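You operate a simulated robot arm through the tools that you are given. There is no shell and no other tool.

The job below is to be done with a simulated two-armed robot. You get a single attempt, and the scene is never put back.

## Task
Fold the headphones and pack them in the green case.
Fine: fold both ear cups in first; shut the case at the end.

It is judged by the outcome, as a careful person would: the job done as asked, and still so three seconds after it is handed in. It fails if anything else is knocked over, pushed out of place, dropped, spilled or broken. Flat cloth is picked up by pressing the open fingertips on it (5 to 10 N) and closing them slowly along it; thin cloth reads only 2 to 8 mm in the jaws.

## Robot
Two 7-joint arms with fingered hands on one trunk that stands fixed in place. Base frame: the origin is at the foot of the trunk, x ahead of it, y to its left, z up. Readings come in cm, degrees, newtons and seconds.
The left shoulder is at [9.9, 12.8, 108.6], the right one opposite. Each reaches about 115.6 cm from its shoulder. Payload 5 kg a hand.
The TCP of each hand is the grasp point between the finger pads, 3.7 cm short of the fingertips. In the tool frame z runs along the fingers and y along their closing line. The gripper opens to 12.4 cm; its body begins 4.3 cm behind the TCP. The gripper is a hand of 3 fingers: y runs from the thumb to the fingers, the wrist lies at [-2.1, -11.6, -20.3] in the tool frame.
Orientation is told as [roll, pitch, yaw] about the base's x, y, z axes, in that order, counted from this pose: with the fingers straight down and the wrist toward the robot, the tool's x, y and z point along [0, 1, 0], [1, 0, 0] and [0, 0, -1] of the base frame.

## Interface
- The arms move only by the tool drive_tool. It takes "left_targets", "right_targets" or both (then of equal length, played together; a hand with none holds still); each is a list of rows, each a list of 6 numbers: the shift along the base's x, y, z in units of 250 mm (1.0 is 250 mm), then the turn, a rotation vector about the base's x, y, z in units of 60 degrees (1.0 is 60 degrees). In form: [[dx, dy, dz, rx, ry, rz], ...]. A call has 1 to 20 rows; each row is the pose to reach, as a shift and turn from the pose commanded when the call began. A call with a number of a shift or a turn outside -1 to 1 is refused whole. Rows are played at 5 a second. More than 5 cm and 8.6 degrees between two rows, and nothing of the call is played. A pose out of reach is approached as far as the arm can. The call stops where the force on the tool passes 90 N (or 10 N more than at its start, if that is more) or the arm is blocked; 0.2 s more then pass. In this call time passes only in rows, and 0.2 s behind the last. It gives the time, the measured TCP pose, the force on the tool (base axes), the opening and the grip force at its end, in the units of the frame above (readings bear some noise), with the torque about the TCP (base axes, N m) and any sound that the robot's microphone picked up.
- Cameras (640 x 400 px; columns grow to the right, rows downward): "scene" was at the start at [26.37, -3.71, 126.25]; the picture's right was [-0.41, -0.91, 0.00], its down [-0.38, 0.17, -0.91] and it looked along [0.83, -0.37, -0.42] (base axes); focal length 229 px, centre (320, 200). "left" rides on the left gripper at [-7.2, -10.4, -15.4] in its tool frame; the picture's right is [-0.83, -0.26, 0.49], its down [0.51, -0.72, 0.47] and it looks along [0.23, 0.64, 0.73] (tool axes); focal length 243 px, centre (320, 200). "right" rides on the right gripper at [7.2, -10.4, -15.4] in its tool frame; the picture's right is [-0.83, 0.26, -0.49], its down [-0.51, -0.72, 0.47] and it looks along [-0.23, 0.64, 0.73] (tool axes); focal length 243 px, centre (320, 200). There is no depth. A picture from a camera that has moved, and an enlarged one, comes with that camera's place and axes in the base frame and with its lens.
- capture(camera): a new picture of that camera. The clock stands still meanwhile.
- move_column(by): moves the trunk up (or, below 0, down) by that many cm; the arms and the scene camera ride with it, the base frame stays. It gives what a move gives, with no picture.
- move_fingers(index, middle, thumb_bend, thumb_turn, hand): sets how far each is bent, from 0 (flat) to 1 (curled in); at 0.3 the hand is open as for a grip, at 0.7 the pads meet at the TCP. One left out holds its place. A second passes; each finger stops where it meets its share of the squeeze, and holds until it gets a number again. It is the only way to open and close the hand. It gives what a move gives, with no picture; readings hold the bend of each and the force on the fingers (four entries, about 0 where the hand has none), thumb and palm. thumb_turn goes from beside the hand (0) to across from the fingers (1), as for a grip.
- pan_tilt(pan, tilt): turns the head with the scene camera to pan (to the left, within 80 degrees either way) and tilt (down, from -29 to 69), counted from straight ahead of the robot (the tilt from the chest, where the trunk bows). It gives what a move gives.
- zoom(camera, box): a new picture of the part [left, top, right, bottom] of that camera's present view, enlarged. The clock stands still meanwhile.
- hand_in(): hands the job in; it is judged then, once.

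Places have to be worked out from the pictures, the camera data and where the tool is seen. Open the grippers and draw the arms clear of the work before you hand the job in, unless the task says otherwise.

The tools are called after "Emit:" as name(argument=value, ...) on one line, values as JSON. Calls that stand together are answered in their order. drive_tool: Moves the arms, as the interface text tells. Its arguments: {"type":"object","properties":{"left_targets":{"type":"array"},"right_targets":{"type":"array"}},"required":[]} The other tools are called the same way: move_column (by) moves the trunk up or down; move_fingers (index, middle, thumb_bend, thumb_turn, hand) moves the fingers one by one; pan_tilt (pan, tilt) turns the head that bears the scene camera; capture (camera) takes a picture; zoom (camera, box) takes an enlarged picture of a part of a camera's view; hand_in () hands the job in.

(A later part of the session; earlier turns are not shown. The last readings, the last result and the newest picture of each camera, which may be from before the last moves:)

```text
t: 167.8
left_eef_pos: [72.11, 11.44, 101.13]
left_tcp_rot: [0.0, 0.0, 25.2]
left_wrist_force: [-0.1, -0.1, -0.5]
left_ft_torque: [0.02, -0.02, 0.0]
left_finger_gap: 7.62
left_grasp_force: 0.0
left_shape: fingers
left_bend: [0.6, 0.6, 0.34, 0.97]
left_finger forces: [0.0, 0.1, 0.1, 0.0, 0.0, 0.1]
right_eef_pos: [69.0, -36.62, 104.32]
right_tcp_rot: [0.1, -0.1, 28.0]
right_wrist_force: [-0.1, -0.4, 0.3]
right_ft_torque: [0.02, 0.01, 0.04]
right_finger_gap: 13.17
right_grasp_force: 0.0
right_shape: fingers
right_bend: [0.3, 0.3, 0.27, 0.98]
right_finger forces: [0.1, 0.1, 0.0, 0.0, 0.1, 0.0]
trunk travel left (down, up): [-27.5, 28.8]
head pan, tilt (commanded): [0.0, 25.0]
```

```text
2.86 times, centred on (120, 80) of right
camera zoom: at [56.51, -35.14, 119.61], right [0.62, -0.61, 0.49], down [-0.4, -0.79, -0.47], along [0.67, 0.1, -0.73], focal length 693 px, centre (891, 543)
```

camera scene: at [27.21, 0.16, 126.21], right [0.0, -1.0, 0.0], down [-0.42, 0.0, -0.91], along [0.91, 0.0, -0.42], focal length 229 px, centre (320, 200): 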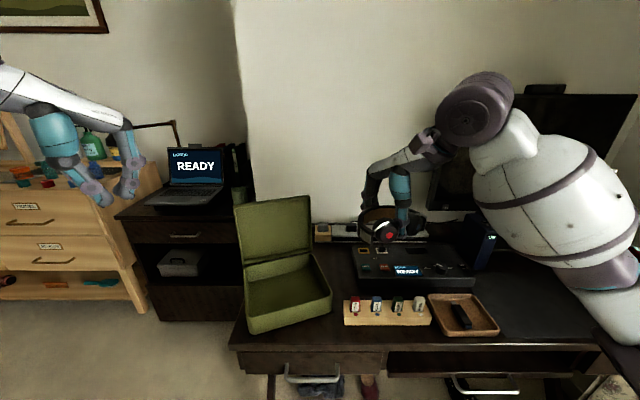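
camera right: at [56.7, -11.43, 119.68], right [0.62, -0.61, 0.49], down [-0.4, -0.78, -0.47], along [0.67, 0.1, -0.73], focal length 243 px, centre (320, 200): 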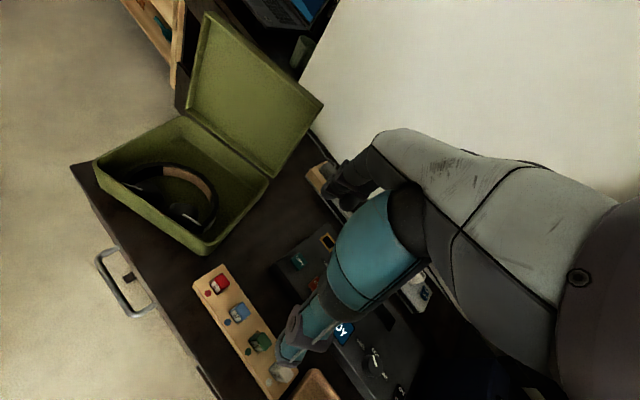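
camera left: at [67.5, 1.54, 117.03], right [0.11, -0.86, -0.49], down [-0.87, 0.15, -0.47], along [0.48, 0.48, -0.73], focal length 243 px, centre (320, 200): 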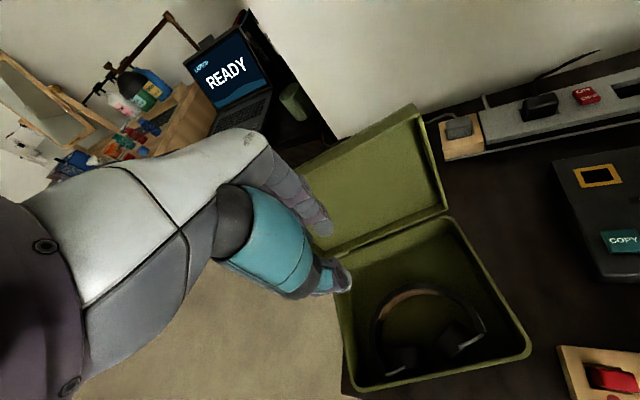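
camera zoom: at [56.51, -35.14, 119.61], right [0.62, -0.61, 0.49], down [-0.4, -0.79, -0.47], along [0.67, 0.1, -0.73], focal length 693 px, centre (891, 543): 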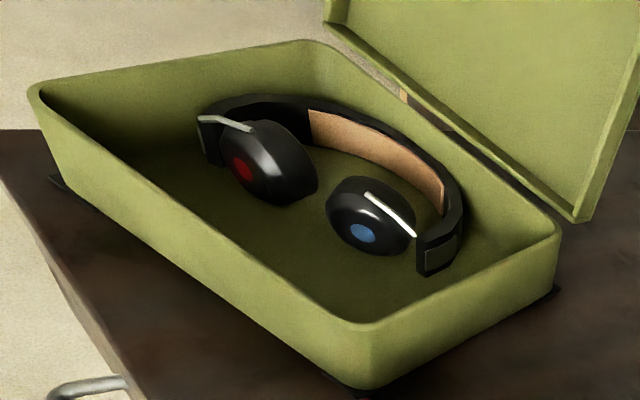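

Now both cups are clearly folded past the hinge line (about 87° each) and the headset lies fully inside the case. Next I close the lid. I make the left hand a compact poker and take it over and behind the lid.

Emit:
move_fingers(hand="left", index=0.68, middle=0.68, thumb_bend=0.68)

Emit:
drive_tool(left_targets=[[-0.02, 0, 0.16, 0, 0, 0], [-0.02, 0, 0.34, 0, 0, 0], [0.0, 0.01, 0.52, 0, 0, -0.02], [0.08, 0.03, 0.64, 0, 0, -0.05], [0.2, 0.06, 0.68, 0, 0, -0.08], [0.34, 0.09, 0.68, 0, 0, -0.11], [0.48, 0.12, 0.68, 0, 0, -0.11], [0.6, 0.145, 0.68, 0, 0, -0.11], [0.72, 0.167, 0.68, 0, 0, -0.11]])

Emit:
capture(camera="left")

Emit:
zoom(camera="right", box=[0, 0, 240, 180])

Emit:
zoom(camera="scene", box=[200, 120, 360, 300])

```text
t: 168.8
left_eef_pos: [72.11, 11.51, 101.01]
left_tcp_rot: [0.0, 0.0, 25.2]
left_wrist_force: [0.3, -0.4, -0.5]
left_ft_torque: [0.01, 0.01, 0.05]
left_finger_gap: 1.32
left_grasp_force: 0.0
left_shape: fingers
left_bend: [0.68, 0.68, 0.68, 0.97]
left_finger forces: [0.0, 0.0, 0.1, 0.0, 0.1, 0.1]
right_eef_pos: [69.21, -36.56, 104.22]
right_tcp_rot: [0.1, 0.0, 28.0]
right_wrist_force: [-0.5, -0.2, 0.0]
right_ft_torque: [0.01, -0.03, 0.0]
right_finger_gap: 13.17
right_grasp_force: 0.0
right_shape: fingers
right_bend: [0.3, 0.3, 0.27, 0.98]
right_finger forces: [0.0, 0.1, 0.0, 0.0, 0.0, 0.0]
trunk travel left (down, up): [-27.5, 28.8]
head pan, tilt (commanded): [0.0, 25.0]
```

```text
t: 170.8
left_eef_pos: [90.2, 15.96, 118.15]
left_tcp_rot: [0.1, 0.1, 18.6]
left_wrist_force: [0.1, -0.6, -0.5]
left_ft_torque: [0.0, 0.05, 0.02]
left_finger_gap: 1.31
left_grasp_force: 0.1
left_shape: fingers
left_bend: [0.68, 0.68, 0.68, 0.97]
left_finger forces: [0.0, 0.1, 0.1, 0.1, 0.1, 0.0]
right_eef_pos: [69.26, -36.58, 104.15]
right_tcp_rot: [0.2, 0.0, 27.9]
right_wrist_force: [-0.2, 0.7, -0.8]
right_ft_torque: [-0.01, 0.01, -0.02]
right_finger_gap: 13.17
right_grasp_force: 0.1
right_shape: fingers
right_bend: [0.3, 0.3, 0.27, 0.98]
right_finger forces: [0.0, 0.0, 0.0, 0.0, 0.0, 0.1]
trunk travel left (down, up): [-27.5, 28.8]
head pan, tilt (commanded): [0.0, 25.0]
```

```text
taken
camera left: at [82.62, 5.87, 133.6], right [0.02, -0.87, -0.49], down [-0.85, 0.25, -0.47], along [0.53, 0.42, -0.73], focal length 243 px, centre (320, 200)
```

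left: 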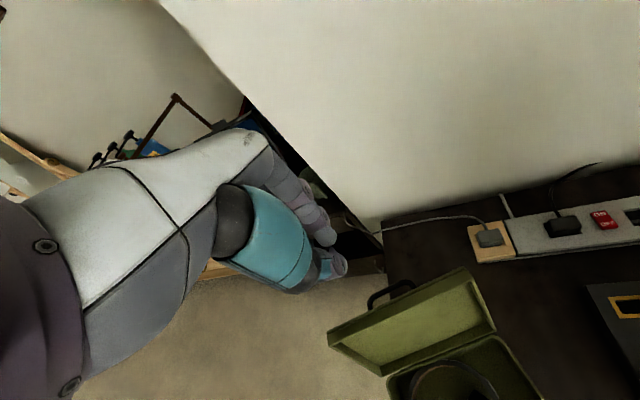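

```text
2.22 times, centred on (120, 90) of right
camera zoom: at [56.66, -35.16, 119.52], right [0.62, -0.61, 0.49], down [-0.4, -0.79, -0.47], along [0.67, 0.1, -0.73], focal length 539 px, centre (764, 444)
```

zoom: 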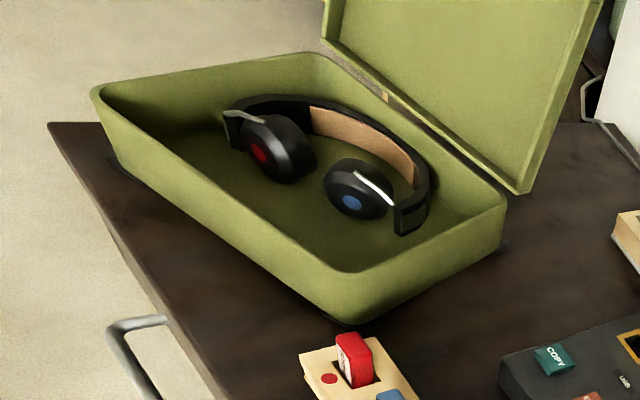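

```text
2.22 times, centred on (280, 210) of scene
camera zoom: at [27.25, 0.02, 126.2], right [0.0, -1.0, 0.0], down [-0.42, 0.0, -0.91], along [0.91, 0.0, -0.42], focal length 509 px, centre (409, 178)
```

zoom: 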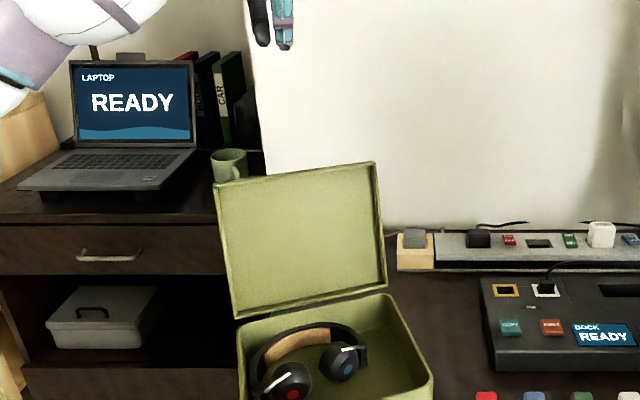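

From above, the lid leans slightly past vertical (about 100°) with its handle near (89.5,15,97). I move farther back and lower the poker behind the handle.

Emit:
drive_tool(left_targets=[[0.06, 0.02, 0, 0, 0, 0], [0.12, 0.04, -0.04, 0, 0, 0], [0.125, 0.04, -0.18, 0, 0, 0], [0.125, 0.04, -0.34, 0, 0, 0], [0.125, 0.04, -0.5, 0, 0, 0], [0.125, 0.04, -0.64, 0, 0, 0], [0.125, 0.04, -0.76, 0, 0, 0]])

Emit:
capture(camera="left")

Emit:
zoom(camera="scene", box=[200, 120, 360, 300])

Emit:
capture(camera="right")

```text
t: 172.4
left_eef_pos: [93.42, 16.81, 98.86]
left_tcp_rot: [0.0, 0.0, 18.7]
left_wrist_force: [0.2, -0.3, 0.0]
left_ft_torque: [-0.02, -0.02, 0.02]
left_finger_gap: 1.21
left_grasp_force: 0.5
left_shape: fingers
left_bend: [0.68, 0.68, 0.68, 0.97]
left_finger forces: [0.0, 0.0, 0.0, 0.1, 0.2, 0.0]
right_eef_pos: [69.4, -36.58, 104.24]
right_tcp_rot: [0.1, 0.0, 28.0]
right_wrist_force: [-0.1, 0.9, 0.2]
right_ft_torque: [0.03, 0.01, 0.01]
right_finger_gap: 13.18
right_grasp_force: 0.1
right_shape: fingers
right_bend: [0.3, 0.3, 0.27, 0.98]
right_finger forces: [0.1, 0.0, 0.0, 0.0, 0.0, 0.0]
trunk travel left (down, up): [-27.5, 28.8]
head pan, tilt (commanded): [0.0, 25.0]
```

```text
taken
camera left: at [85.82, 6.81, 114.27], right [0.02, -0.87, -0.49], down [-0.85, 0.25, -0.47], along [0.53, 0.42, -0.73], focal length 243 px, centre (320, 200)
```

left: 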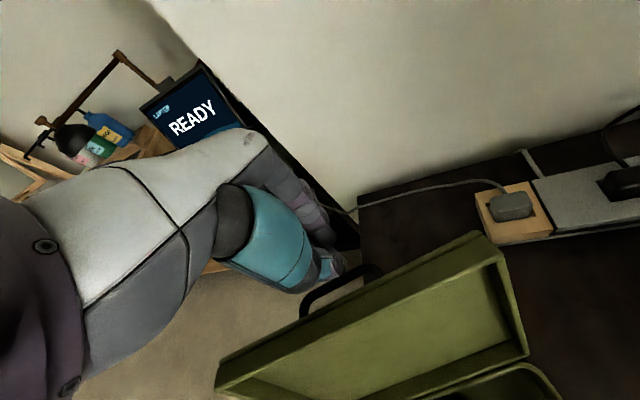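

```text
2.22 times, centred on (280, 210) of scene
camera zoom: at [27.24, 0.08, 126.2], right [0.0, -1.0, 0.0], down [-0.42, 0.0, -0.91], along [0.91, 0.0, -0.42], focal length 509 px, centre (409, 178)
```

zoom: 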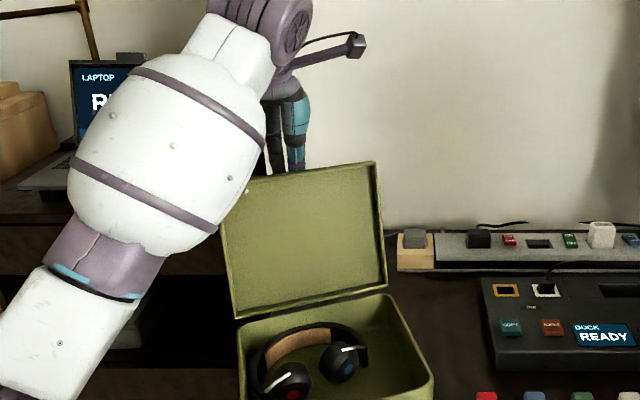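

```text
taken
camera right: at [56.65, -35.11, 119.55], right [0.62, -0.61, 0.49], down [-0.4, -0.79, -0.47], along [0.67, 0.1, -0.73], focal length 243 px, centre (320, 200)
```

right: 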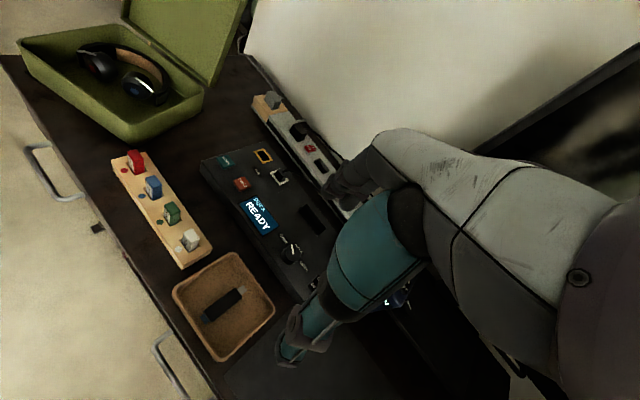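

The poker sits right behind the handle bar. I push it forward 5 cm in small steps to bring the lid back past vertical.

Emit:
drive_tool(left_targets=[[-0.038, -0.0127, 0, 0, 0, 0], [-0.076, -0.0254, 0, 0, 0, 0], [-0.114, -0.038, 0, 0, 0, 0], [-0.152, -0.051, 0, 0, 0, 0], [-0.19, -0.0635, 0, 0, 0, 0]])

Emit:
capture(camera="left")

Emit:
zoom(camera="scene", box=[200, 120, 360, 320])

Emit:
zoom(camera="right", box=[0, 0, 260, 170])

```text
t: 173.6
left_eef_pos: [88.7, 15.54, 99.12]
left_tcp_rot: [0.0, 0.1, 18.6]
left_wrist_force: [0.5, 0.1, 0.4]
left_ft_torque: [-0.02, 0.04, 0.0]
left_finger_gap: 1.23
left_grasp_force: 0.3
left_shape: fingers
left_bend: [0.68, 0.68, 0.68, 0.97]
left_finger forces: [0.0, 0.0, 0.1, 0.0, 0.2, 0.1]
right_eef_pos: [69.1, -36.61, 104.2]
right_tcp_rot: [0.1, 0.0, 28.0]
right_wrist_force: [-0.2, 0.2, 0.1]
right_ft_torque: [-0.02, 0.0, -0.01]
right_finger_gap: 13.16
right_grasp_force: 0.0
right_shape: fingers
right_bend: [0.3, 0.3, 0.27, 0.98]
right_finger forces: [0.0, 0.0, 0.0, 0.1, 0.0, 0.0]
trunk travel left (down, up): [-27.5, 28.8]
head pan, tilt (commanded): [0.0, 25.0]
```

```text
taken
camera left: at [81.12, 5.39, 114.44], right [0.02, -0.87, -0.49], down [-0.85, 0.25, -0.47], along [0.53, 0.42, -0.73], focal length 243 px, centre (320, 200)
```

left: 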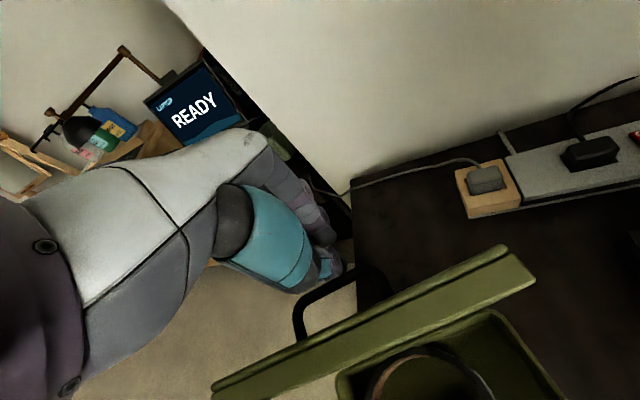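

```text
2.00 times, centred on (280, 220) of scene
camera zoom: at [27.16, 0.05, 126.22], right [0.0, -1.0, 0.0], down [-0.42, 0.0, -0.91], along [0.91, 0.0, -0.42], focal length 458 px, centre (400, 160)
```

zoom: 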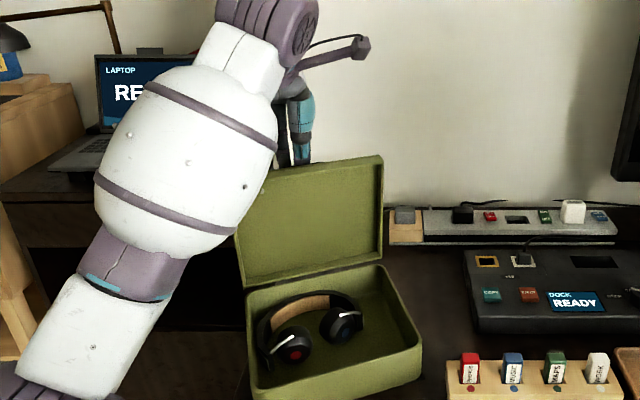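

```text
2.35 times, centred on (130, 85) of right
camera zoom: at [56.56, -35.13, 119.59], right [0.62, -0.61, 0.49], down [-0.4, -0.79, -0.47], along [0.67, 0.1, -0.73], focal length 571 px, centre (767, 471)
```

zoom: 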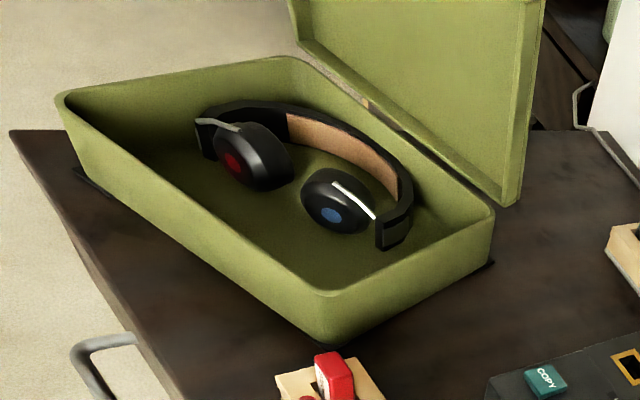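

The lid is moving forward easily and the case stays still. I push another 4.5 cm, to roughly 68–70°.

Emit:
drive_tool(left_targets=[[-0.038, -0.0127, 0.005, 0, 0, 0], [-0.076, -0.0254, 0.01, 0, 0, 0], [-0.114, -0.038, 0.014, 0, 0, 0], [-0.152, -0.051, 0.016, 0, 0, 0], [-0.17, -0.057, 0.016, 0, 0, 0]])

Emit:
capture(camera="left")

Emit:
zoom(camera="right", box=[0, 0, 260, 170])

Emit:
zoom(camera="scene", box=[200, 120, 360, 320])

```text
t: 174.8
left_eef_pos: [84.44, 13.97, 99.33]
left_tcp_rot: [0.0, -0.1, 18.6]
left_wrist_force: [0.0, -0.6, -0.2]
left_ft_torque: [0.01, -0.01, -0.01]
left_finger_gap: 1.24
left_grasp_force: 0.0
left_shape: fingers
left_bend: [0.68, 0.68, 0.68, 0.97]
left_finger forces: [0.0, 0.0, 0.0, 0.1, 0.1, 0.0]
right_eef_pos: [69.21, -36.61, 104.24]
right_tcp_rot: [0.0, 0.0, 28.0]
right_wrist_force: [-0.6, -0.1, -0.1]
right_ft_torque: [-0.01, -0.03, 0.02]
right_finger_gap: 13.19
right_grasp_force: 0.1
right_shape: fingers
right_bend: [0.3, 0.3, 0.27, 0.98]
right_finger forces: [0.1, 0.1, 0.0, 0.0, 0.1, 0.1]
trunk travel left (down, up): [-27.5, 28.8]
head pan, tilt (commanded): [0.0, 25.0]
```

```text
taken
camera left: at [76.94, 3.9, 114.87], right [0.02, -0.87, -0.49], down [-0.85, 0.25, -0.47], along [0.53, 0.42, -0.73], focal length 243 px, centre (320, 200)
```

left: 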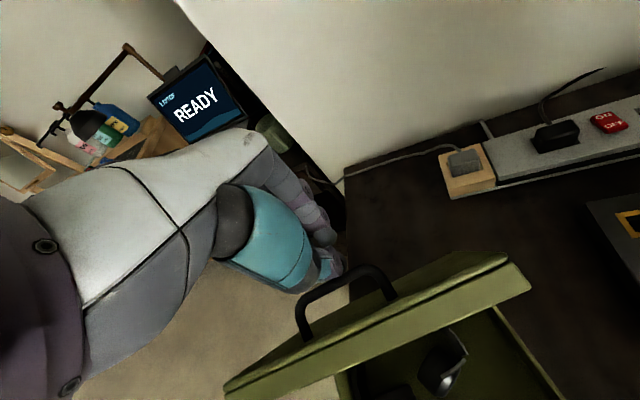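

```text
2.35 times, centred on (130, 85) of right
camera zoom: at [56.57, -35.12, 119.58], right [0.62, -0.61, 0.49], down [-0.4, -0.79, -0.47], along [0.67, 0.1, -0.73], focal length 571 px, centre (767, 471)
```

zoom: 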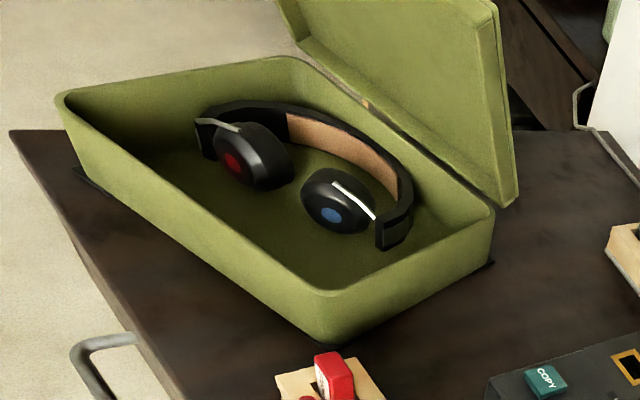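

```text
2.00 times, centred on (280, 220) of scene
camera zoom: at [27.17, 0.06, 126.22], right [0.0, -1.0, 0.0], down [-0.42, 0.0, -0.91], along [0.91, 0.0, -0.42], focal length 458 px, centre (400, 160)
```

zoom: 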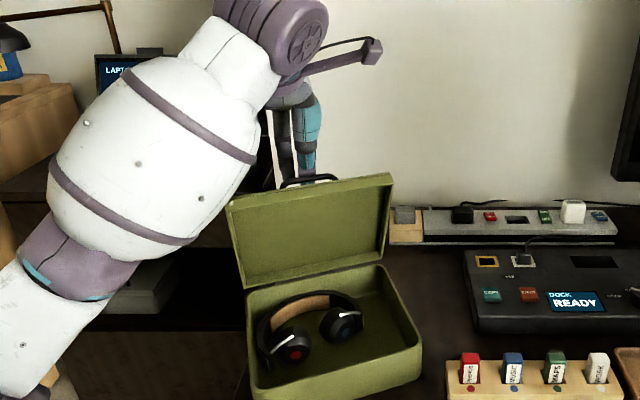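

The lid is at about 75° and holding by itself. I push 1.8 cm more (to about 68°), where I can grip the handle for a controlled close.

Emit:
drive_tool(left_targets=[[-0.023, -0.0077, 0.0, 0, 0, 0], [-0.046, -0.0154, 0.0, 0, 0, 0], [-0.068, -0.0227, 0.0, 0, 0, 0]])

Emit:
capture(camera="left")

Emit:
zoom(camera="right", box=[0, 0, 260, 170])

```text
t: 175.6
left_eef_pos: [82.79, 13.37, 99.57]
left_tcp_rot: [0.0, 0.0, 18.6]
left_wrist_force: [0.0, 0.0, 0.0]
left_ft_torque: [-0.02, 0.01, 0.02]
left_finger_gap: 1.22
left_grasp_force: 0.0
left_shape: fingers
left_bend: [0.68, 0.68, 0.68, 0.97]
left_finger forces: [0.1, 0.0, 0.0, 0.0, 0.0, 0.0]
right_eef_pos: [69.18, -36.57, 104.18]
right_tcp_rot: [0.1, 0.1, 28.0]
right_wrist_force: [0.5, 0.3, 0.9]
right_ft_torque: [0.02, 0.06, -0.03]
right_finger_gap: 13.18
right_grasp_force: 0.1
right_shape: fingers
right_bend: [0.3, 0.3, 0.27, 0.98]
right_finger forces: [0.1, 0.0, 0.0, 0.0, 0.0, 0.0]
trunk travel left (down, up): [-27.5, 28.8]
head pan, tilt (commanded): [0.0, 25.0]
```

```text
taken
camera left: at [75.11, 3.38, 114.89], right [0.02, -0.87, -0.49], down [-0.85, 0.25, -0.47], along [0.53, 0.42, -0.73], focal length 243 px, centre (320, 200)
```

left: 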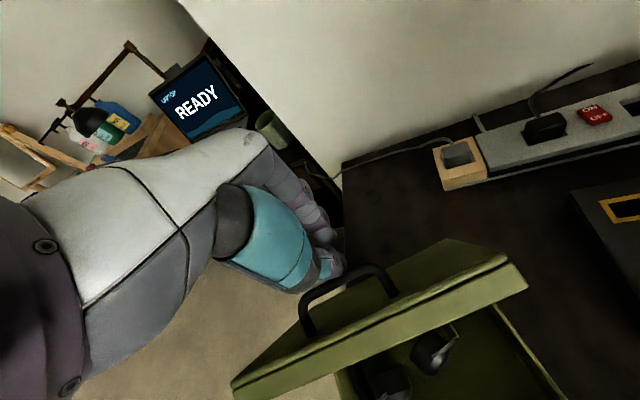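

```text
2.35 times, centred on (130, 85) of right
camera zoom: at [56.54, -35.11, 119.6], right [0.62, -0.61, 0.49], down [-0.4, -0.79, -0.47], along [0.67, 0.1, -0.73], focal length 571 px, centre (767, 471)
```

zoom: 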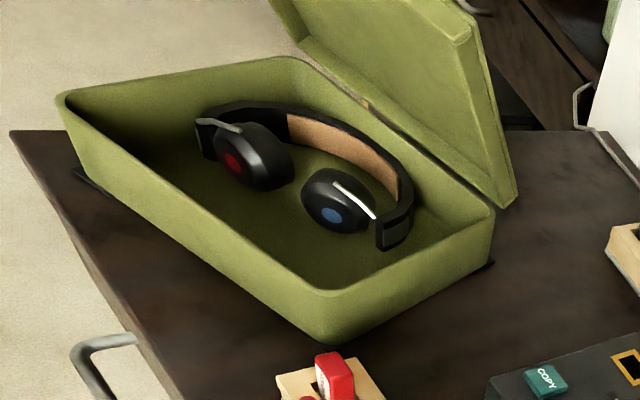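

The lid holds at about 64–66°. I back the left hand off and turn it to about 58° pitch for gripping the handle again.

Emit:
drive_tool(left_targets=[[0.0784, 0.0178, 0.12, 0, 0, 0], [0.139, 0.0254, 0.24, 0, 0, 0], [0.162, 0.0204, 0.32, -0.0423, 0.1264, 0], [0.1644, 0.0128, 0.34, -0.0845, 0.2528, 0], [0.1644, 0.0128, 0.34, -0.1268, 0.3792, 0], [0.1644, 0.0128, 0.34, -0.169, 0.5056, 0], [0.1644, 0.0128, 0.32, -0.2113, 0.632, 0], [0.1568, 0.0103, 0.28, -0.2536, 0.7584, 0], [0.1416, 0.0052, 0.24, -0.2853, 0.8532, 0], [0.1328, 0.0012, 0.2, -0.3064, 0.9164, 0]])

Emit:
move_fingers(hand="left", index=0.43, middle=0.43, thumb_bend=0.43)

Emit:
capture(camera="left")

Emit:
zoom(camera="right", box=[0, 0, 260, 170])

Emit:
zoom(camera="scene", box=[200, 120, 360, 320])

```text
t: 177.8
left_eef_pos: [86.02, 13.39, 104.24]
left_tcp_rot: [0.2, 58.1, 18.7]
left_wrist_force: [0.6, 0.0, -0.6]
left_ft_torque: [0.02, 0.03, -0.01]
left_finger_gap: 1.26
left_grasp_force: 0.1
left_shape: fingers
left_bend: [0.68, 0.68, 0.68, 0.97]
left_finger forces: [0.0, 0.0, 0.0, 0.0, 0.0, 0.0]
right_eef_pos: [69.18, -36.52, 104.08]
right_tcp_rot: [0.1, 0.0, 28.1]
right_wrist_force: [-0.4, 0.0, 0.3]
right_ft_torque: [-0.01, -0.02, 0.03]
right_finger_gap: 13.16
right_grasp_force: 0.1
right_shape: fingers
right_bend: [0.3, 0.3, 0.27, 0.98]
right_finger forces: [0.0, 0.1, 0.0, 0.0, 0.0, 0.0]
trunk travel left (down, up): [-27.5, 28.8]
head pan, tilt (commanded): [0.0, 25.0]
```

```text
t: 178.8
left_eef_pos: [86.03, 13.37, 104.3]
left_tcp_rot: [0.3, 58.1, 18.7]
left_wrist_force: [-0.7, -0.6, 0.1]
left_ft_torque: [0.0, 0.01, -0.02]
left_finger_gap: 8.88
left_grasp_force: 0.0
left_shape: fingers
left_bend: [0.43, 0.43, 0.43, 0.97]
left_finger forces: [0.0, 0.0, 0.0, 0.0, 0.0, 0.1]
right_eef_pos: [69.19, -36.54, 104.16]
right_tcp_rot: [0.2, 0.0, 27.9]
right_wrist_force: [-0.3, 0.7, 0.4]
right_ft_torque: [0.01, 0.04, -0.01]
right_finger_gap: 13.17
right_grasp_force: 0.0
right_shape: fingers
right_bend: [0.3, 0.3, 0.27, 0.98]
right_finger forces: [0.0, 0.1, 0.0, 0.0, 0.1, 0.0]
trunk travel left (down, up): [-27.5, 28.8]
head pan, tilt (commanded): [0.0, 25.0]
```

```text
taken
camera left: at [95.4, 8.97, 121.34], right [-0.26, -0.96, -0.04], down [-0.9, 0.23, 0.36], along [-0.34, 0.13, -0.93], focal length 243 px, centre (320, 200)
```

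left: 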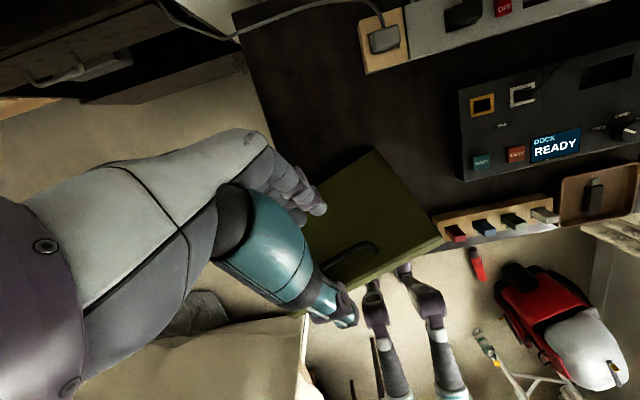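

```text
2.35 times, centred on (130, 85) of right
camera zoom: at [56.58, -35.12, 119.58], right [0.62, -0.61, 0.49], down [-0.4, -0.79, -0.47], along [0.67, 0.1, -0.73], focal length 571 px, centre (767, 471)
```

zoom: 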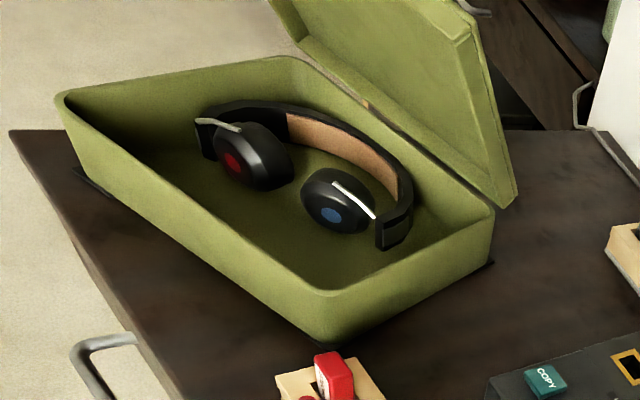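

```text
2.00 times, centred on (280, 220) of scene
camera zoom: at [27.18, 0.06, 126.22], right [0.0, -1.0, 0.0], down [-0.42, 0.0, -0.91], along [0.91, 0.0, -0.42], focal length 458 px, centre (400, 160)
```

zoom: 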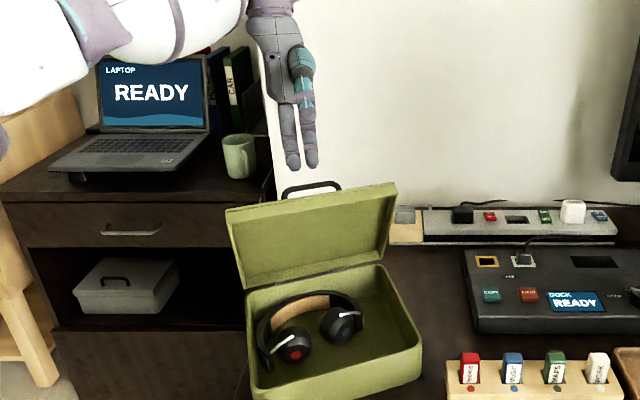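

The bar's centre triangulates to about (79,11.2,98.2) with the lid at about 63°. I approach it along the finger axis.

Emit:
drive_tool(left_targets=[[0, 0, -0.06, 0, 0, 0], [-0.069, -0.0231, -0.108, 0, 0, 0], [-0.1411, -0.0472, -0.156, 0, 0, 0], [-0.1866, -0.0624, -0.1852, 0, 0, 0], [-0.2116, -0.0708, -0.2016, 0, 0, 0]])

Emit:
capture(camera="left")

Emit:
zoom(camera="scene", box=[220, 130, 320, 260])

Emit:
zoom(camera="right", box=[0, 0, 260, 170])

```text
t: 180.0
left_eef_pos: [80.66, 11.63, 99.32]
left_tcp_rot: [0.2, 58.0, 18.7]
left_wrist_force: [0.1, 0.3, 0.3]
left_ft_torque: [0.0, 0.01, 0.0]
left_finger_gap: 8.9
left_grasp_force: 0.1
left_shape: fingers
left_bend: [0.43, 0.43, 0.43, 0.97]
left_finger forces: [0.0, 0.0, 0.0, 0.0, 0.1, 0.0]
right_eef_pos: [69.13, -36.43, 104.23]
right_tcp_rot: [0.1, 0.0, 28.0]
right_wrist_force: [-0.3, -0.2, 0.4]
right_ft_torque: [-0.01, -0.02, 0.01]
right_finger_gap: 13.17
right_grasp_force: 0.1
right_shape: fingers
right_bend: [0.3, 0.3, 0.27, 0.98]
right_finger forces: [0.0, 0.0, 0.0, 0.0, 0.0, 0.1]
trunk travel left (down, up): [-27.5, 28.8]
head pan, tilt (commanded): [0.0, 25.0]
```

```text
taken
camera left: at [90.03, 7.22, 116.31], right [-0.26, -0.96, -0.04], down [-0.9, 0.23, 0.36], along [-0.34, 0.13, -0.93], focal length 243 px, centre (320, 200)
```

left: 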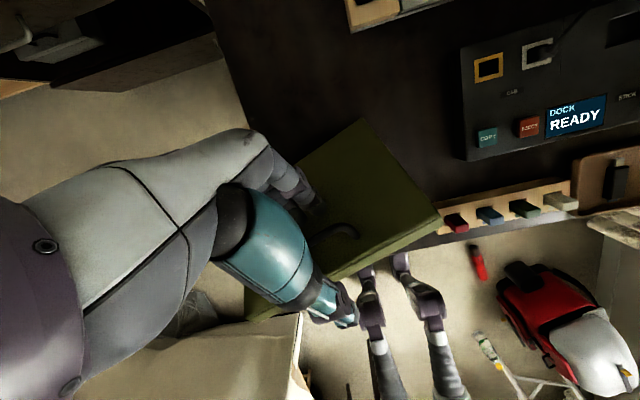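

```text
3.08 times, centred on (270, 195) of scene
camera zoom: at [27.15, 0.07, 126.22], right [0.0, -1.0, 0.0], down [-0.42, 0.0, -0.91], along [0.91, 0.0, -0.42], focal length 705 px, centre (474, 215)
```

zoom: 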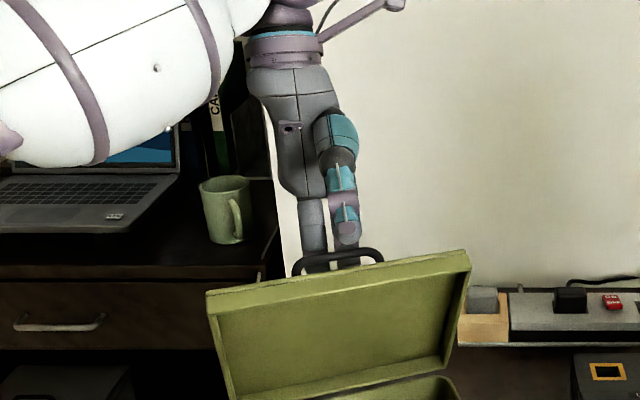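

```text
2.35 times, centred on (130, 85) of right
camera zoom: at [56.56, -35.11, 119.59], right [0.62, -0.61, 0.49], down [-0.4, -0.79, -0.47], along [0.67, 0.1, -0.73], focal length 571 px, centre (767, 471)
```

zoom: 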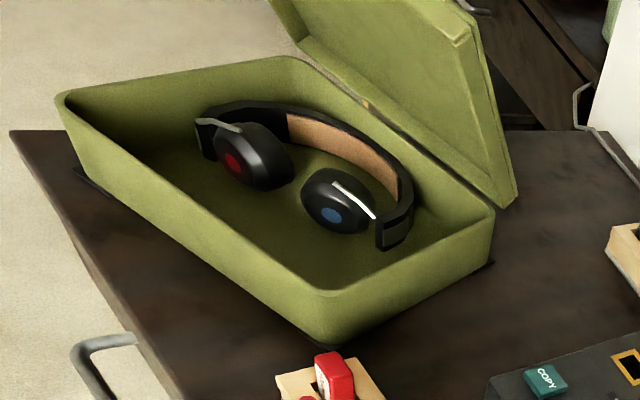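

The bar lies between thumb and fingers with no contact. I close the grip in stages.

Emit:
move_fingers(hand="left", index=0.6, middle=0.6, thumb_bend=0.6)

Emit:
move_fingers(hand="left", index=0.71, middle=0.71, thumb_bend=0.71)

Emit:
zoom(camera="scene", box=[220, 130, 320, 260])

Emit:
zoom(camera="left", box=[240, 140, 460, 340])

```text
t: 181.0
left_eef_pos: [80.79, 11.57, 99.28]
left_tcp_rot: [0.3, 57.9, 18.7]
left_wrist_force: [-0.3, 0.7, 0.4]
left_ft_torque: [0.02, -0.02, 0.01]
left_finger_gap: 3.76
left_grasp_force: 0.0
left_shape: fingers
left_bend: [0.6, 0.6, 0.6, 0.97]
left_finger forces: [0.0, 0.0, 0.0, 0.1, 0.0, 0.0]
right_eef_pos: [69.08, -36.55, 104.21]
right_tcp_rot: [0.0, 0.0, 28.0]
right_wrist_force: [-0.1, 0.2, -0.7]
right_ft_torque: [0.01, -0.02, 0.02]
right_finger_gap: 13.19
right_grasp_force: 0.2
right_shape: fingers
right_bend: [0.3, 0.3, 0.27, 0.98]
right_finger forces: [0.1, 0.0, 0.0, 0.0, 0.0, 0.0]
trunk travel left (down, up): [-27.5, 28.8]
head pan, tilt (commanded): [0.0, 25.0]
```

```text
t: 182.0
left_eef_pos: [80.66, 11.72, 99.23]
left_tcp_rot: [0.3, 57.9, 18.7]
left_wrist_force: [0.5, 0.7, -0.8]
left_ft_torque: [-0.04, 0.08, -0.03]
left_finger_gap: 0.88
left_grasp_force: 6.1
left_shape: fingers
left_bend: [0.67, 0.69, 0.7, 0.97]
left_finger forces: [5.5, 3.1, 0.0, 0.1, 3.7, 0.0]
right_eef_pos: [69.26, -36.53, 104.28]
right_tcp_rot: [0.1, 0.0, 28.0]
right_wrist_force: [-0.2, 0.0, -0.1]
right_ft_torque: [0.04, 0.02, -0.01]
right_finger_gap: 13.21
right_grasp_force: 0.1
right_shape: fingers
right_bend: [0.3, 0.3, 0.27, 0.98]
right_finger forces: [0.0, 0.0, 0.0, 0.1, 0.0, 0.0]
trunk travel left (down, up): [-27.5, 28.8]
head pan, tilt (commanded): [0.0, 25.0]
```

```text
3.08 times, centred on (270, 195) of scene
camera zoom: at [27.22, 0.07, 126.21], right [0.0, -1.0, 0.0], down [-0.42, 0.0, -0.91], along [0.91, 0.0, -0.42], focal length 705 px, centre (474, 215)
```

zoom: 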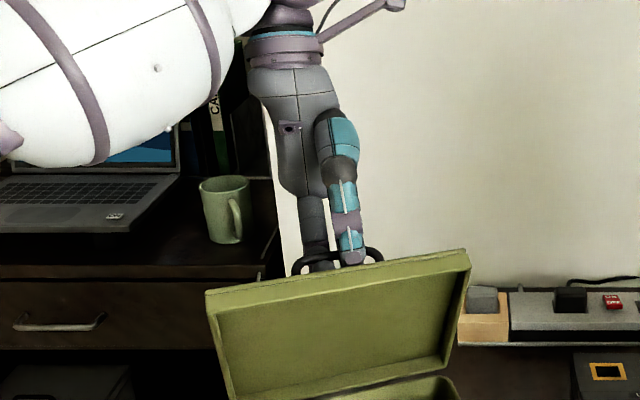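

```text
2.00 times, centred on (350, 240) of left
camera zoom: at [90.1, 7.19, 116.24], right [-0.26, -0.96, -0.04], down [-0.9, 0.23, 0.36], along [-0.34, 0.13, -0.93], focal length 485 px, centre (260, 120)
```

zoom: 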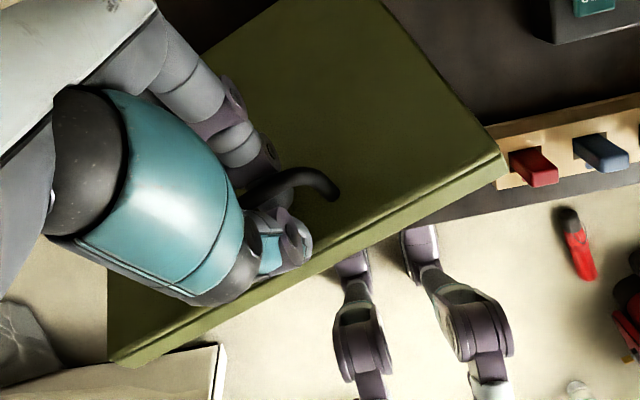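

The grip has contact on all three digits. I tighten and lower the lid along its arc to about 28°, the reverse of opening.

Emit:
move_fingers(hand="left", index=0.79, middle=0.79, thumb_bend=0.79)

Emit:
drive_tool(left_targets=[[-0.0561, -0.0188, -0.0088, 0.0259, -0.0774, 0], [-0.1119, -0.0374, -0.0232, 0.0523, -0.1564, 0], [-0.1665, -0.0557, -0.0424, 0.0787, -0.2354, 0], [-0.2192, -0.0733, -0.0668, 0.1051, -0.3144, 0], [-0.2696, -0.0902, -0.0956, 0.1315, -0.3934, 0], [-0.3174, -0.1061, -0.1292, 0.1579, -0.4724, 0], [-0.3621, -0.1211, -0.1672, 0.1843, -0.5514, 0]])

Emit:
zoom(camera="scene", box=[200, 160, 360, 345])

Emit:
zoom(camera="right", box=[0, 0, 260, 170])

```text
t: 183.0
left_eef_pos: [80.68, 11.54, 99.22]
left_tcp_rot: [0.2, 57.9, 18.6]
left_wrist_force: [0.5, -0.5, 0.4]
left_ft_torque: [-0.22, 0.02, 0.06]
left_finger_gap: 0.0
left_grasp_force: 22.8
left_shape: fingers
left_bend: [0.74, 0.73, 0.76, 0.97]
left_finger forces: [12.1, 7.7, 0.1, 0.1, 25.8, 0.0]
right_eef_pos: [69.34, -36.54, 104.11]
right_tcp_rot: [0.1, 0.0, 28.1]
right_wrist_force: [-0.8, 0.3, 0.1]
right_ft_torque: [0.04, 0.06, -0.01]
right_finger_gap: 13.17
right_grasp_force: 0.1
right_shape: fingers
right_bend: [0.3, 0.3, 0.27, 0.98]
right_finger forces: [0.1, 0.0, 0.0, 0.1, 0.1, 0.0]
trunk travel left (down, up): [-27.5, 28.8]
head pan, tilt (commanded): [0.0, 25.0]
```

```text
t: 184.6
left_eef_pos: [71.73, 8.65, 95.19]
left_tcp_rot: [-0.1, 23.0, 18.7]
left_wrist_force: [-1.6, 2.1, -0.8]
left_ft_torque: [-0.33, 0.06, -0.03]
left_finger_gap: 0.0
left_grasp_force: 26.5
left_shape: fingers
left_bend: [0.74, 0.73, 0.77, 0.97]
left_finger forces: [12.1, 9.4, 0.0, 0.1, 31.8, 0.0]
right_eef_pos: [69.22, -36.58, 104.13]
right_tcp_rot: [0.1, 0.0, 28.1]
right_wrist_force: [0.9, -1.4, -0.2]
right_ft_torque: [-0.02, -0.03, 0.0]
right_finger_gap: 13.17
right_grasp_force: 0.0
right_shape: fingers
right_bend: [0.3, 0.3, 0.27, 0.98]
right_finger forces: [0.0, 0.0, 0.0, 0.1, 0.0, 0.0]
trunk travel left (down, up): [-27.5, 28.8]
head pan, tilt (commanded): [0.0, 25.0]
```

```text
2.16 times, centred on (280, 252) of scene
camera zoom: at [27.18, 0.09, 126.22], right [0.0, -1.0, 0.0], down [-0.42, 0.0, -0.91], along [0.91, 0.0, -0.42], focal length 495 px, centre (406, 86)
```

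zoom: 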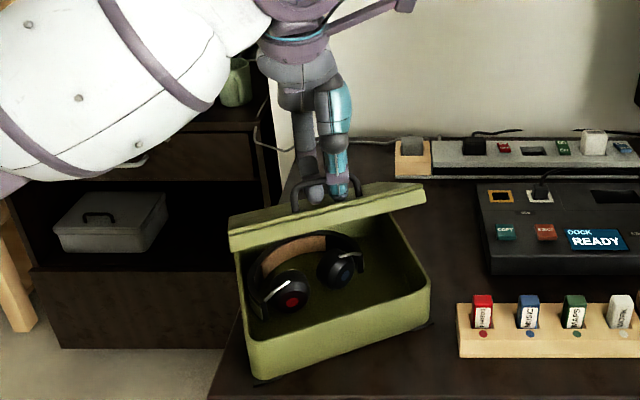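

```text
2.35 times, centred on (130, 85) of right
camera zoom: at [56.59, -35.09, 119.59], right [0.62, -0.61, 0.49], down [-0.4, -0.79, -0.47], along [0.67, 0.1, -0.73], focal length 571 px, centre (767, 471)
```

zoom: 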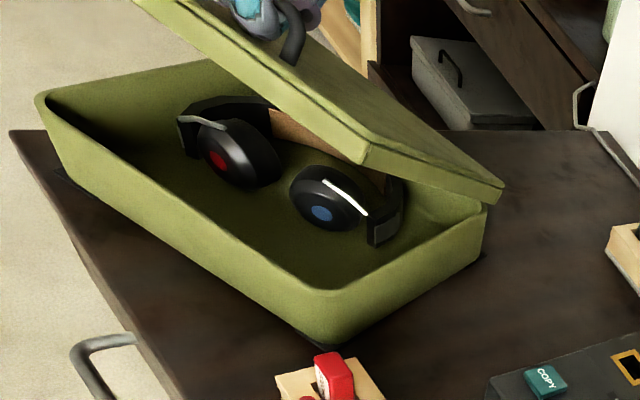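

The lid is coming down under control. I continue to fully closed.

Emit:
drive_tool(left_targets=[[-0.0417, -0.0139, -0.0416, 0.0264, -0.079, 0], [-0.0796, -0.0266, -0.0872, 0.0528, -0.158, 0], [-0.1138, -0.038, -0.136, 0.0792, -0.237, 0], [-0.1437, -0.0481, -0.1876, 0.1056, -0.316, 0], [-0.1691, -0.0566, -0.242, 0.132, -0.395, 0], [-0.1824, -0.061, -0.272, 0.1478, -0.4424, 0]])

Emit:
zoom(camera="scene", box=[200, 180, 360, 345])

Emit:
zoom(camera="right", box=[0, 0, 260, 170])

```text
t: 186.0
left_eef_pos: [67.11, 7.08, 88.18]
left_tcp_rot: [-0.1, -4.9, 18.6]
left_wrist_force: [-1.9, -2.7, -0.1]
left_ft_torque: [-0.29, 0.1, -0.17]
left_finger_gap: 0.0
left_grasp_force: 27.3
left_shape: fingers
left_bend: [0.74, 0.73, 0.77, 0.97]
left_finger forces: [10.9, 7.6, 0.0, 0.0, 36.6, 0.0]
right_eef_pos: [69.16, -36.52, 104.2]
right_tcp_rot: [0.1, 0.0, 28.0]
right_wrist_force: [0.2, 0.8, 0.7]
right_ft_torque: [-0.02, -0.01, 0.0]
right_finger_gap: 13.17
right_grasp_force: 0.1
right_shape: fingers
right_bend: [0.3, 0.3, 0.27, 0.98]
right_finger forces: [0.1, 0.0, 0.0, 0.0, 0.0, 0.0]
trunk travel left (down, up): [-27.5, 28.8]
head pan, tilt (commanded): [0.0, 25.0]
```

```text
2.42 times, centred on (280, 262) of scene
camera zoom: at [27.15, 0.03, 126.22], right [0.0, -1.0, 0.0], down [-0.42, 0.0, -0.91], along [0.91, 0.0, -0.42], focal length 555 px, centre (417, 48)
```

zoom: 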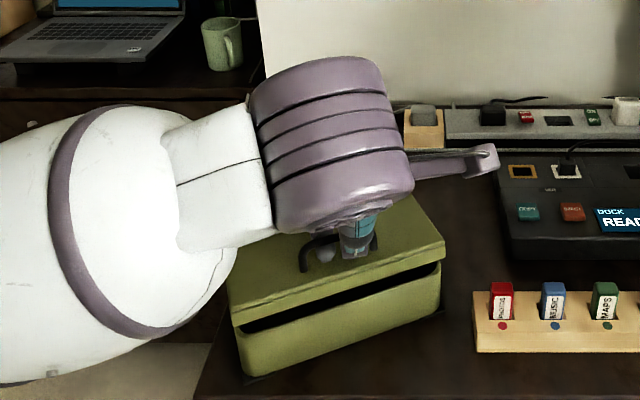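

```text
2.35 times, centred on (130, 85) of right
camera zoom: at [56.55, -35.15, 119.58], right [0.62, -0.61, 0.49], down [-0.4, -0.79, -0.47], along [0.67, 0.1, -0.73], focal length 571 px, centre (767, 471)
```

zoom: 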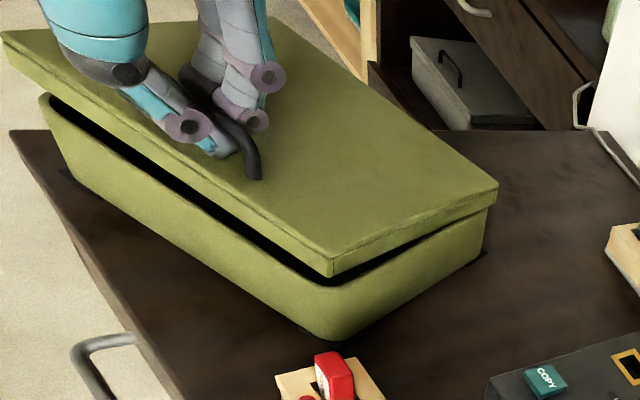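

Nearly closed, with about 1.3 cm left at the front. I lower the last bit along the arc.

Emit:
drive_tool(left_targets=[[-0.003, -0.001, -0.012, 0.006, -0.018, 0], [-0.006, -0.002, -0.024, 0.012, -0.036, 0], [-0.008, -0.003, -0.036, 0.018, -0.054, 0], [-0.01, -0.0035, -0.046, 0.022, -0.066, 0]])

Emit:
zoom(camera="right", box=[0, 0, 260, 170])

```text
t: 187.0
left_eef_pos: [66.91, 7.05, 87.13]
left_tcp_rot: [0.0, -9.1, 18.6]
left_wrist_force: [-1.7, -2.4, -0.5]
left_ft_torque: [-0.21, 0.12, -0.2]
left_finger_gap: 0.01
left_grasp_force: 27.3
left_shape: fingers
left_bend: [0.74, 0.73, 0.77, 0.97]
left_finger forces: [11.2, 7.4, 0.0, 0.0, 35.5, 0.0]
right_eef_pos: [69.08, -36.63, 104.15]
right_tcp_rot: [0.0, 0.0, 28.0]
right_wrist_force: [0.4, -0.2, -0.7]
right_ft_torque: [0.01, 0.01, 0.0]
right_finger_gap: 13.19
right_grasp_force: 0.0
right_shape: fingers
right_bend: [0.3, 0.3, 0.27, 0.98]
right_finger forces: [0.1, 0.0, 0.1, 0.1, 0.1, 0.1]
trunk travel left (down, up): [-27.5, 28.8]
head pan, tilt (commanded): [0.0, 25.0]
```

```text
2.35 times, centred on (130, 85) of right
camera zoom: at [56.56, -35.15, 119.58], right [0.62, -0.61, 0.49], down [-0.4, -0.79, -0.47], along [0.67, 0.1, -0.73], focal length 571 px, centre (767, 471)
```

zoom: 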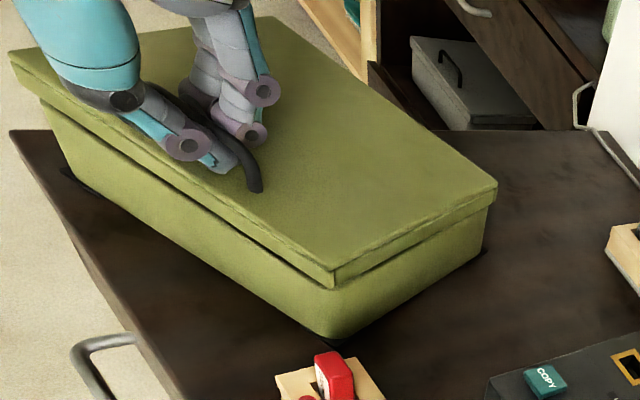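

The lid is within a few millimetres and unloaded. I open the fingers and let it settle.

Emit:
move_fingers(hand="left", index=0.62, middle=0.62, thumb_bend=0.62)

Emit:
move_fingers(hand="left", index=0.42, middle=0.42, thumb_bend=0.42)

Emit:
zoom(camera="right", box=[0, 0, 260, 170])

```text
t: 188.0
left_eef_pos: [66.76, 7.19, 87.34]
left_tcp_rot: [-0.1, -9.2, 18.6]
left_wrist_force: [2.0, -0.2, 21.0]
left_ft_torque: [-0.31, 0.05, 0.02]
left_finger_gap: 1.85
left_grasp_force: 10.5
left_shape: fingers
left_bend: [0.62, 0.62, 0.69, 0.97]
left_finger forces: [0.0, 0.0, 0.0, 0.1, 21.1, 0.0]
right_eef_pos: [68.95, -36.58, 104.26]
right_tcp_rot: [0.1, 0.0, 28.0]
right_wrist_force: [0.3, 0.0, 0.1]
right_ft_torque: [0.01, 0.02, 0.0]
right_finger_gap: 13.18
right_grasp_force: 0.1
right_shape: fingers
right_bend: [0.3, 0.3, 0.27, 0.98]
right_finger forces: [0.0, 0.0, 0.0, 0.0, 0.0, 0.0]
trunk travel left (down, up): [-27.5, 28.8]
head pan, tilt (commanded): [0.0, 25.0]
```

```text
t: 189.0
left_eef_pos: [66.75, 7.13, 87.22]
left_tcp_rot: [0.0, -9.2, 18.6]
left_wrist_force: [7.3, 2.7, 30.1]
left_ft_torque: [-0.44, -0.09, 0.07]
left_finger_gap: 5.17
left_grasp_force: 15.0
left_shape: fingers
left_bend: [0.42, 0.42, 0.68, 0.97]
left_finger forces: [0.1, 0.0, 0.0, 0.0, 30.5, 0.0]
right_eef_pos: [69.0, -36.62, 104.36]
right_tcp_rot: [0.1, -0.2, 28.0]
right_wrist_force: [-0.4, -0.3, 0.1]
right_ft_torque: [-0.01, 0.0, -0.01]
right_finger_gap: 13.19
right_grasp_force: 0.0
right_shape: fingers
right_bend: [0.3, 0.3, 0.27, 0.98]
right_finger forces: [0.1, 0.0, 0.0, 0.0, 0.0, 0.0]
trunk travel left (down, up): [-27.5, 28.8]
head pan, tilt (commanded): [0.0, 25.0]
```

```text
2.35 times, centred on (130, 85) of right
camera zoom: at [56.39, -35.13, 119.68], right [0.62, -0.61, 0.49], down [-0.4, -0.79, -0.47], along [0.68, 0.1, -0.73], focal length 571 px, centre (767, 471)
```

zoom: 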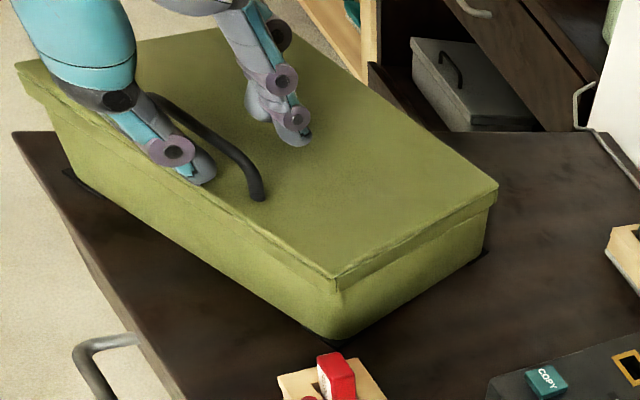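

The lid is fully shut; the opening thumb is pressing on it, so I lift the hand straight up off the handle.

Emit:
drive_tool(left_targets=[[-0.002, -0.001, 0.03, 0, 0, 0], [-0.006, -0.002, 0.08, 0, 0, 0], [-0.012, -0.004, 0.16, 0, 0, 0], [-0.02, -0.006, 0.28, 0, 0, 0], [-0.03, 0.0, 0.42, 0, 0, 0], [-0.05, 0.06, 0.58, -0.02, 0.05, 0], [-0.08, 0.16, 0.74, -0.03, 0.1, -0.05], [-0.1, 0.3, 0.86, -0.05, 0.145, -0.1]])

Emit:
zoom(camera="right", box=[0, 0, 260, 170])

Emit:
capture(camera="scene")

```text
t: 190.8
left_eef_pos: [64.27, 14.81, 109.26]
left_tcp_rot: [-0.5, 0.2, 12.7]
left_wrist_force: [0.0, 0.2, 0.8]
left_ft_torque: [-0.04, 0.0, -0.03]
left_finger_gap: 9.24
left_grasp_force: 0.0
left_shape: fingers
left_bend: [0.42, 0.42, 0.42, 0.97]
left_finger forces: [0.0, 0.0, 0.1, 0.1, 0.0, 0.0]
right_eef_pos: [69.03, -36.53, 104.31]
right_tcp_rot: [-0.1, 0.0, 28.0]
right_wrist_force: [-1.1, 0.7, 0.4]
right_ft_torque: [-0.06, 0.01, -0.01]
right_finger_gap: 13.18
right_grasp_force: 0.0
right_shape: fingers
right_bend: [0.3, 0.3, 0.27, 0.98]
right_finger forces: [0.0, 0.0, 0.0, 0.0, 0.0, 0.0]
trunk travel left (down, up): [-27.5, 28.8]
head pan, tilt (commanded): [0.0, 25.0]
```

```text
2.35 times, centred on (130, 85) of right
camera zoom: at [56.5, -34.99, 119.66], right [0.62, -0.61, 0.49], down [-0.4, -0.79, -0.47], along [0.68, 0.1, -0.73], focal length 571 px, centre (767, 471)
```

zoom: 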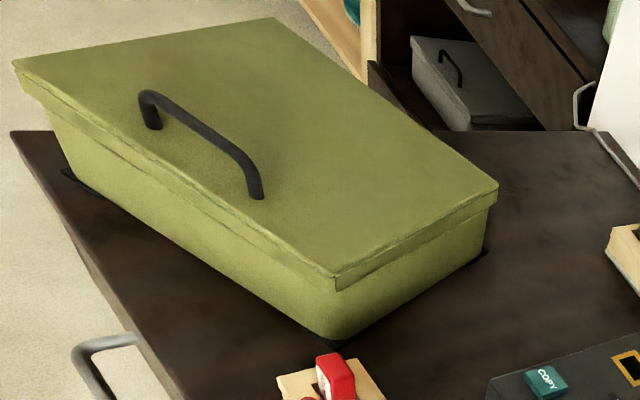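

```text
taken
camera scene: at [27.11, 0.21, 126.23], right [0.0, -1.0, 0.0], down [-0.42, 0.0, -0.91], along [0.91, 0.0, -0.42], focal length 229 px, centre (320, 200)
```

scene: 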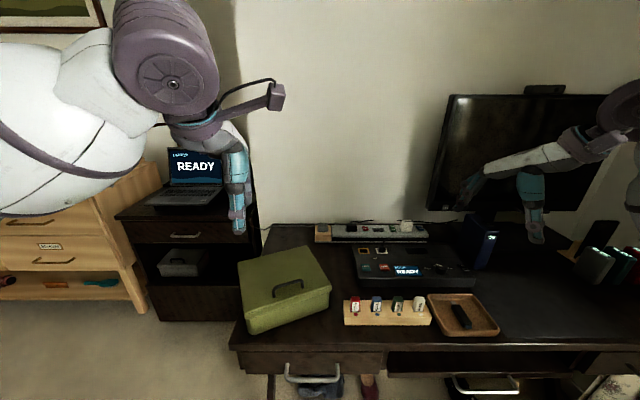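

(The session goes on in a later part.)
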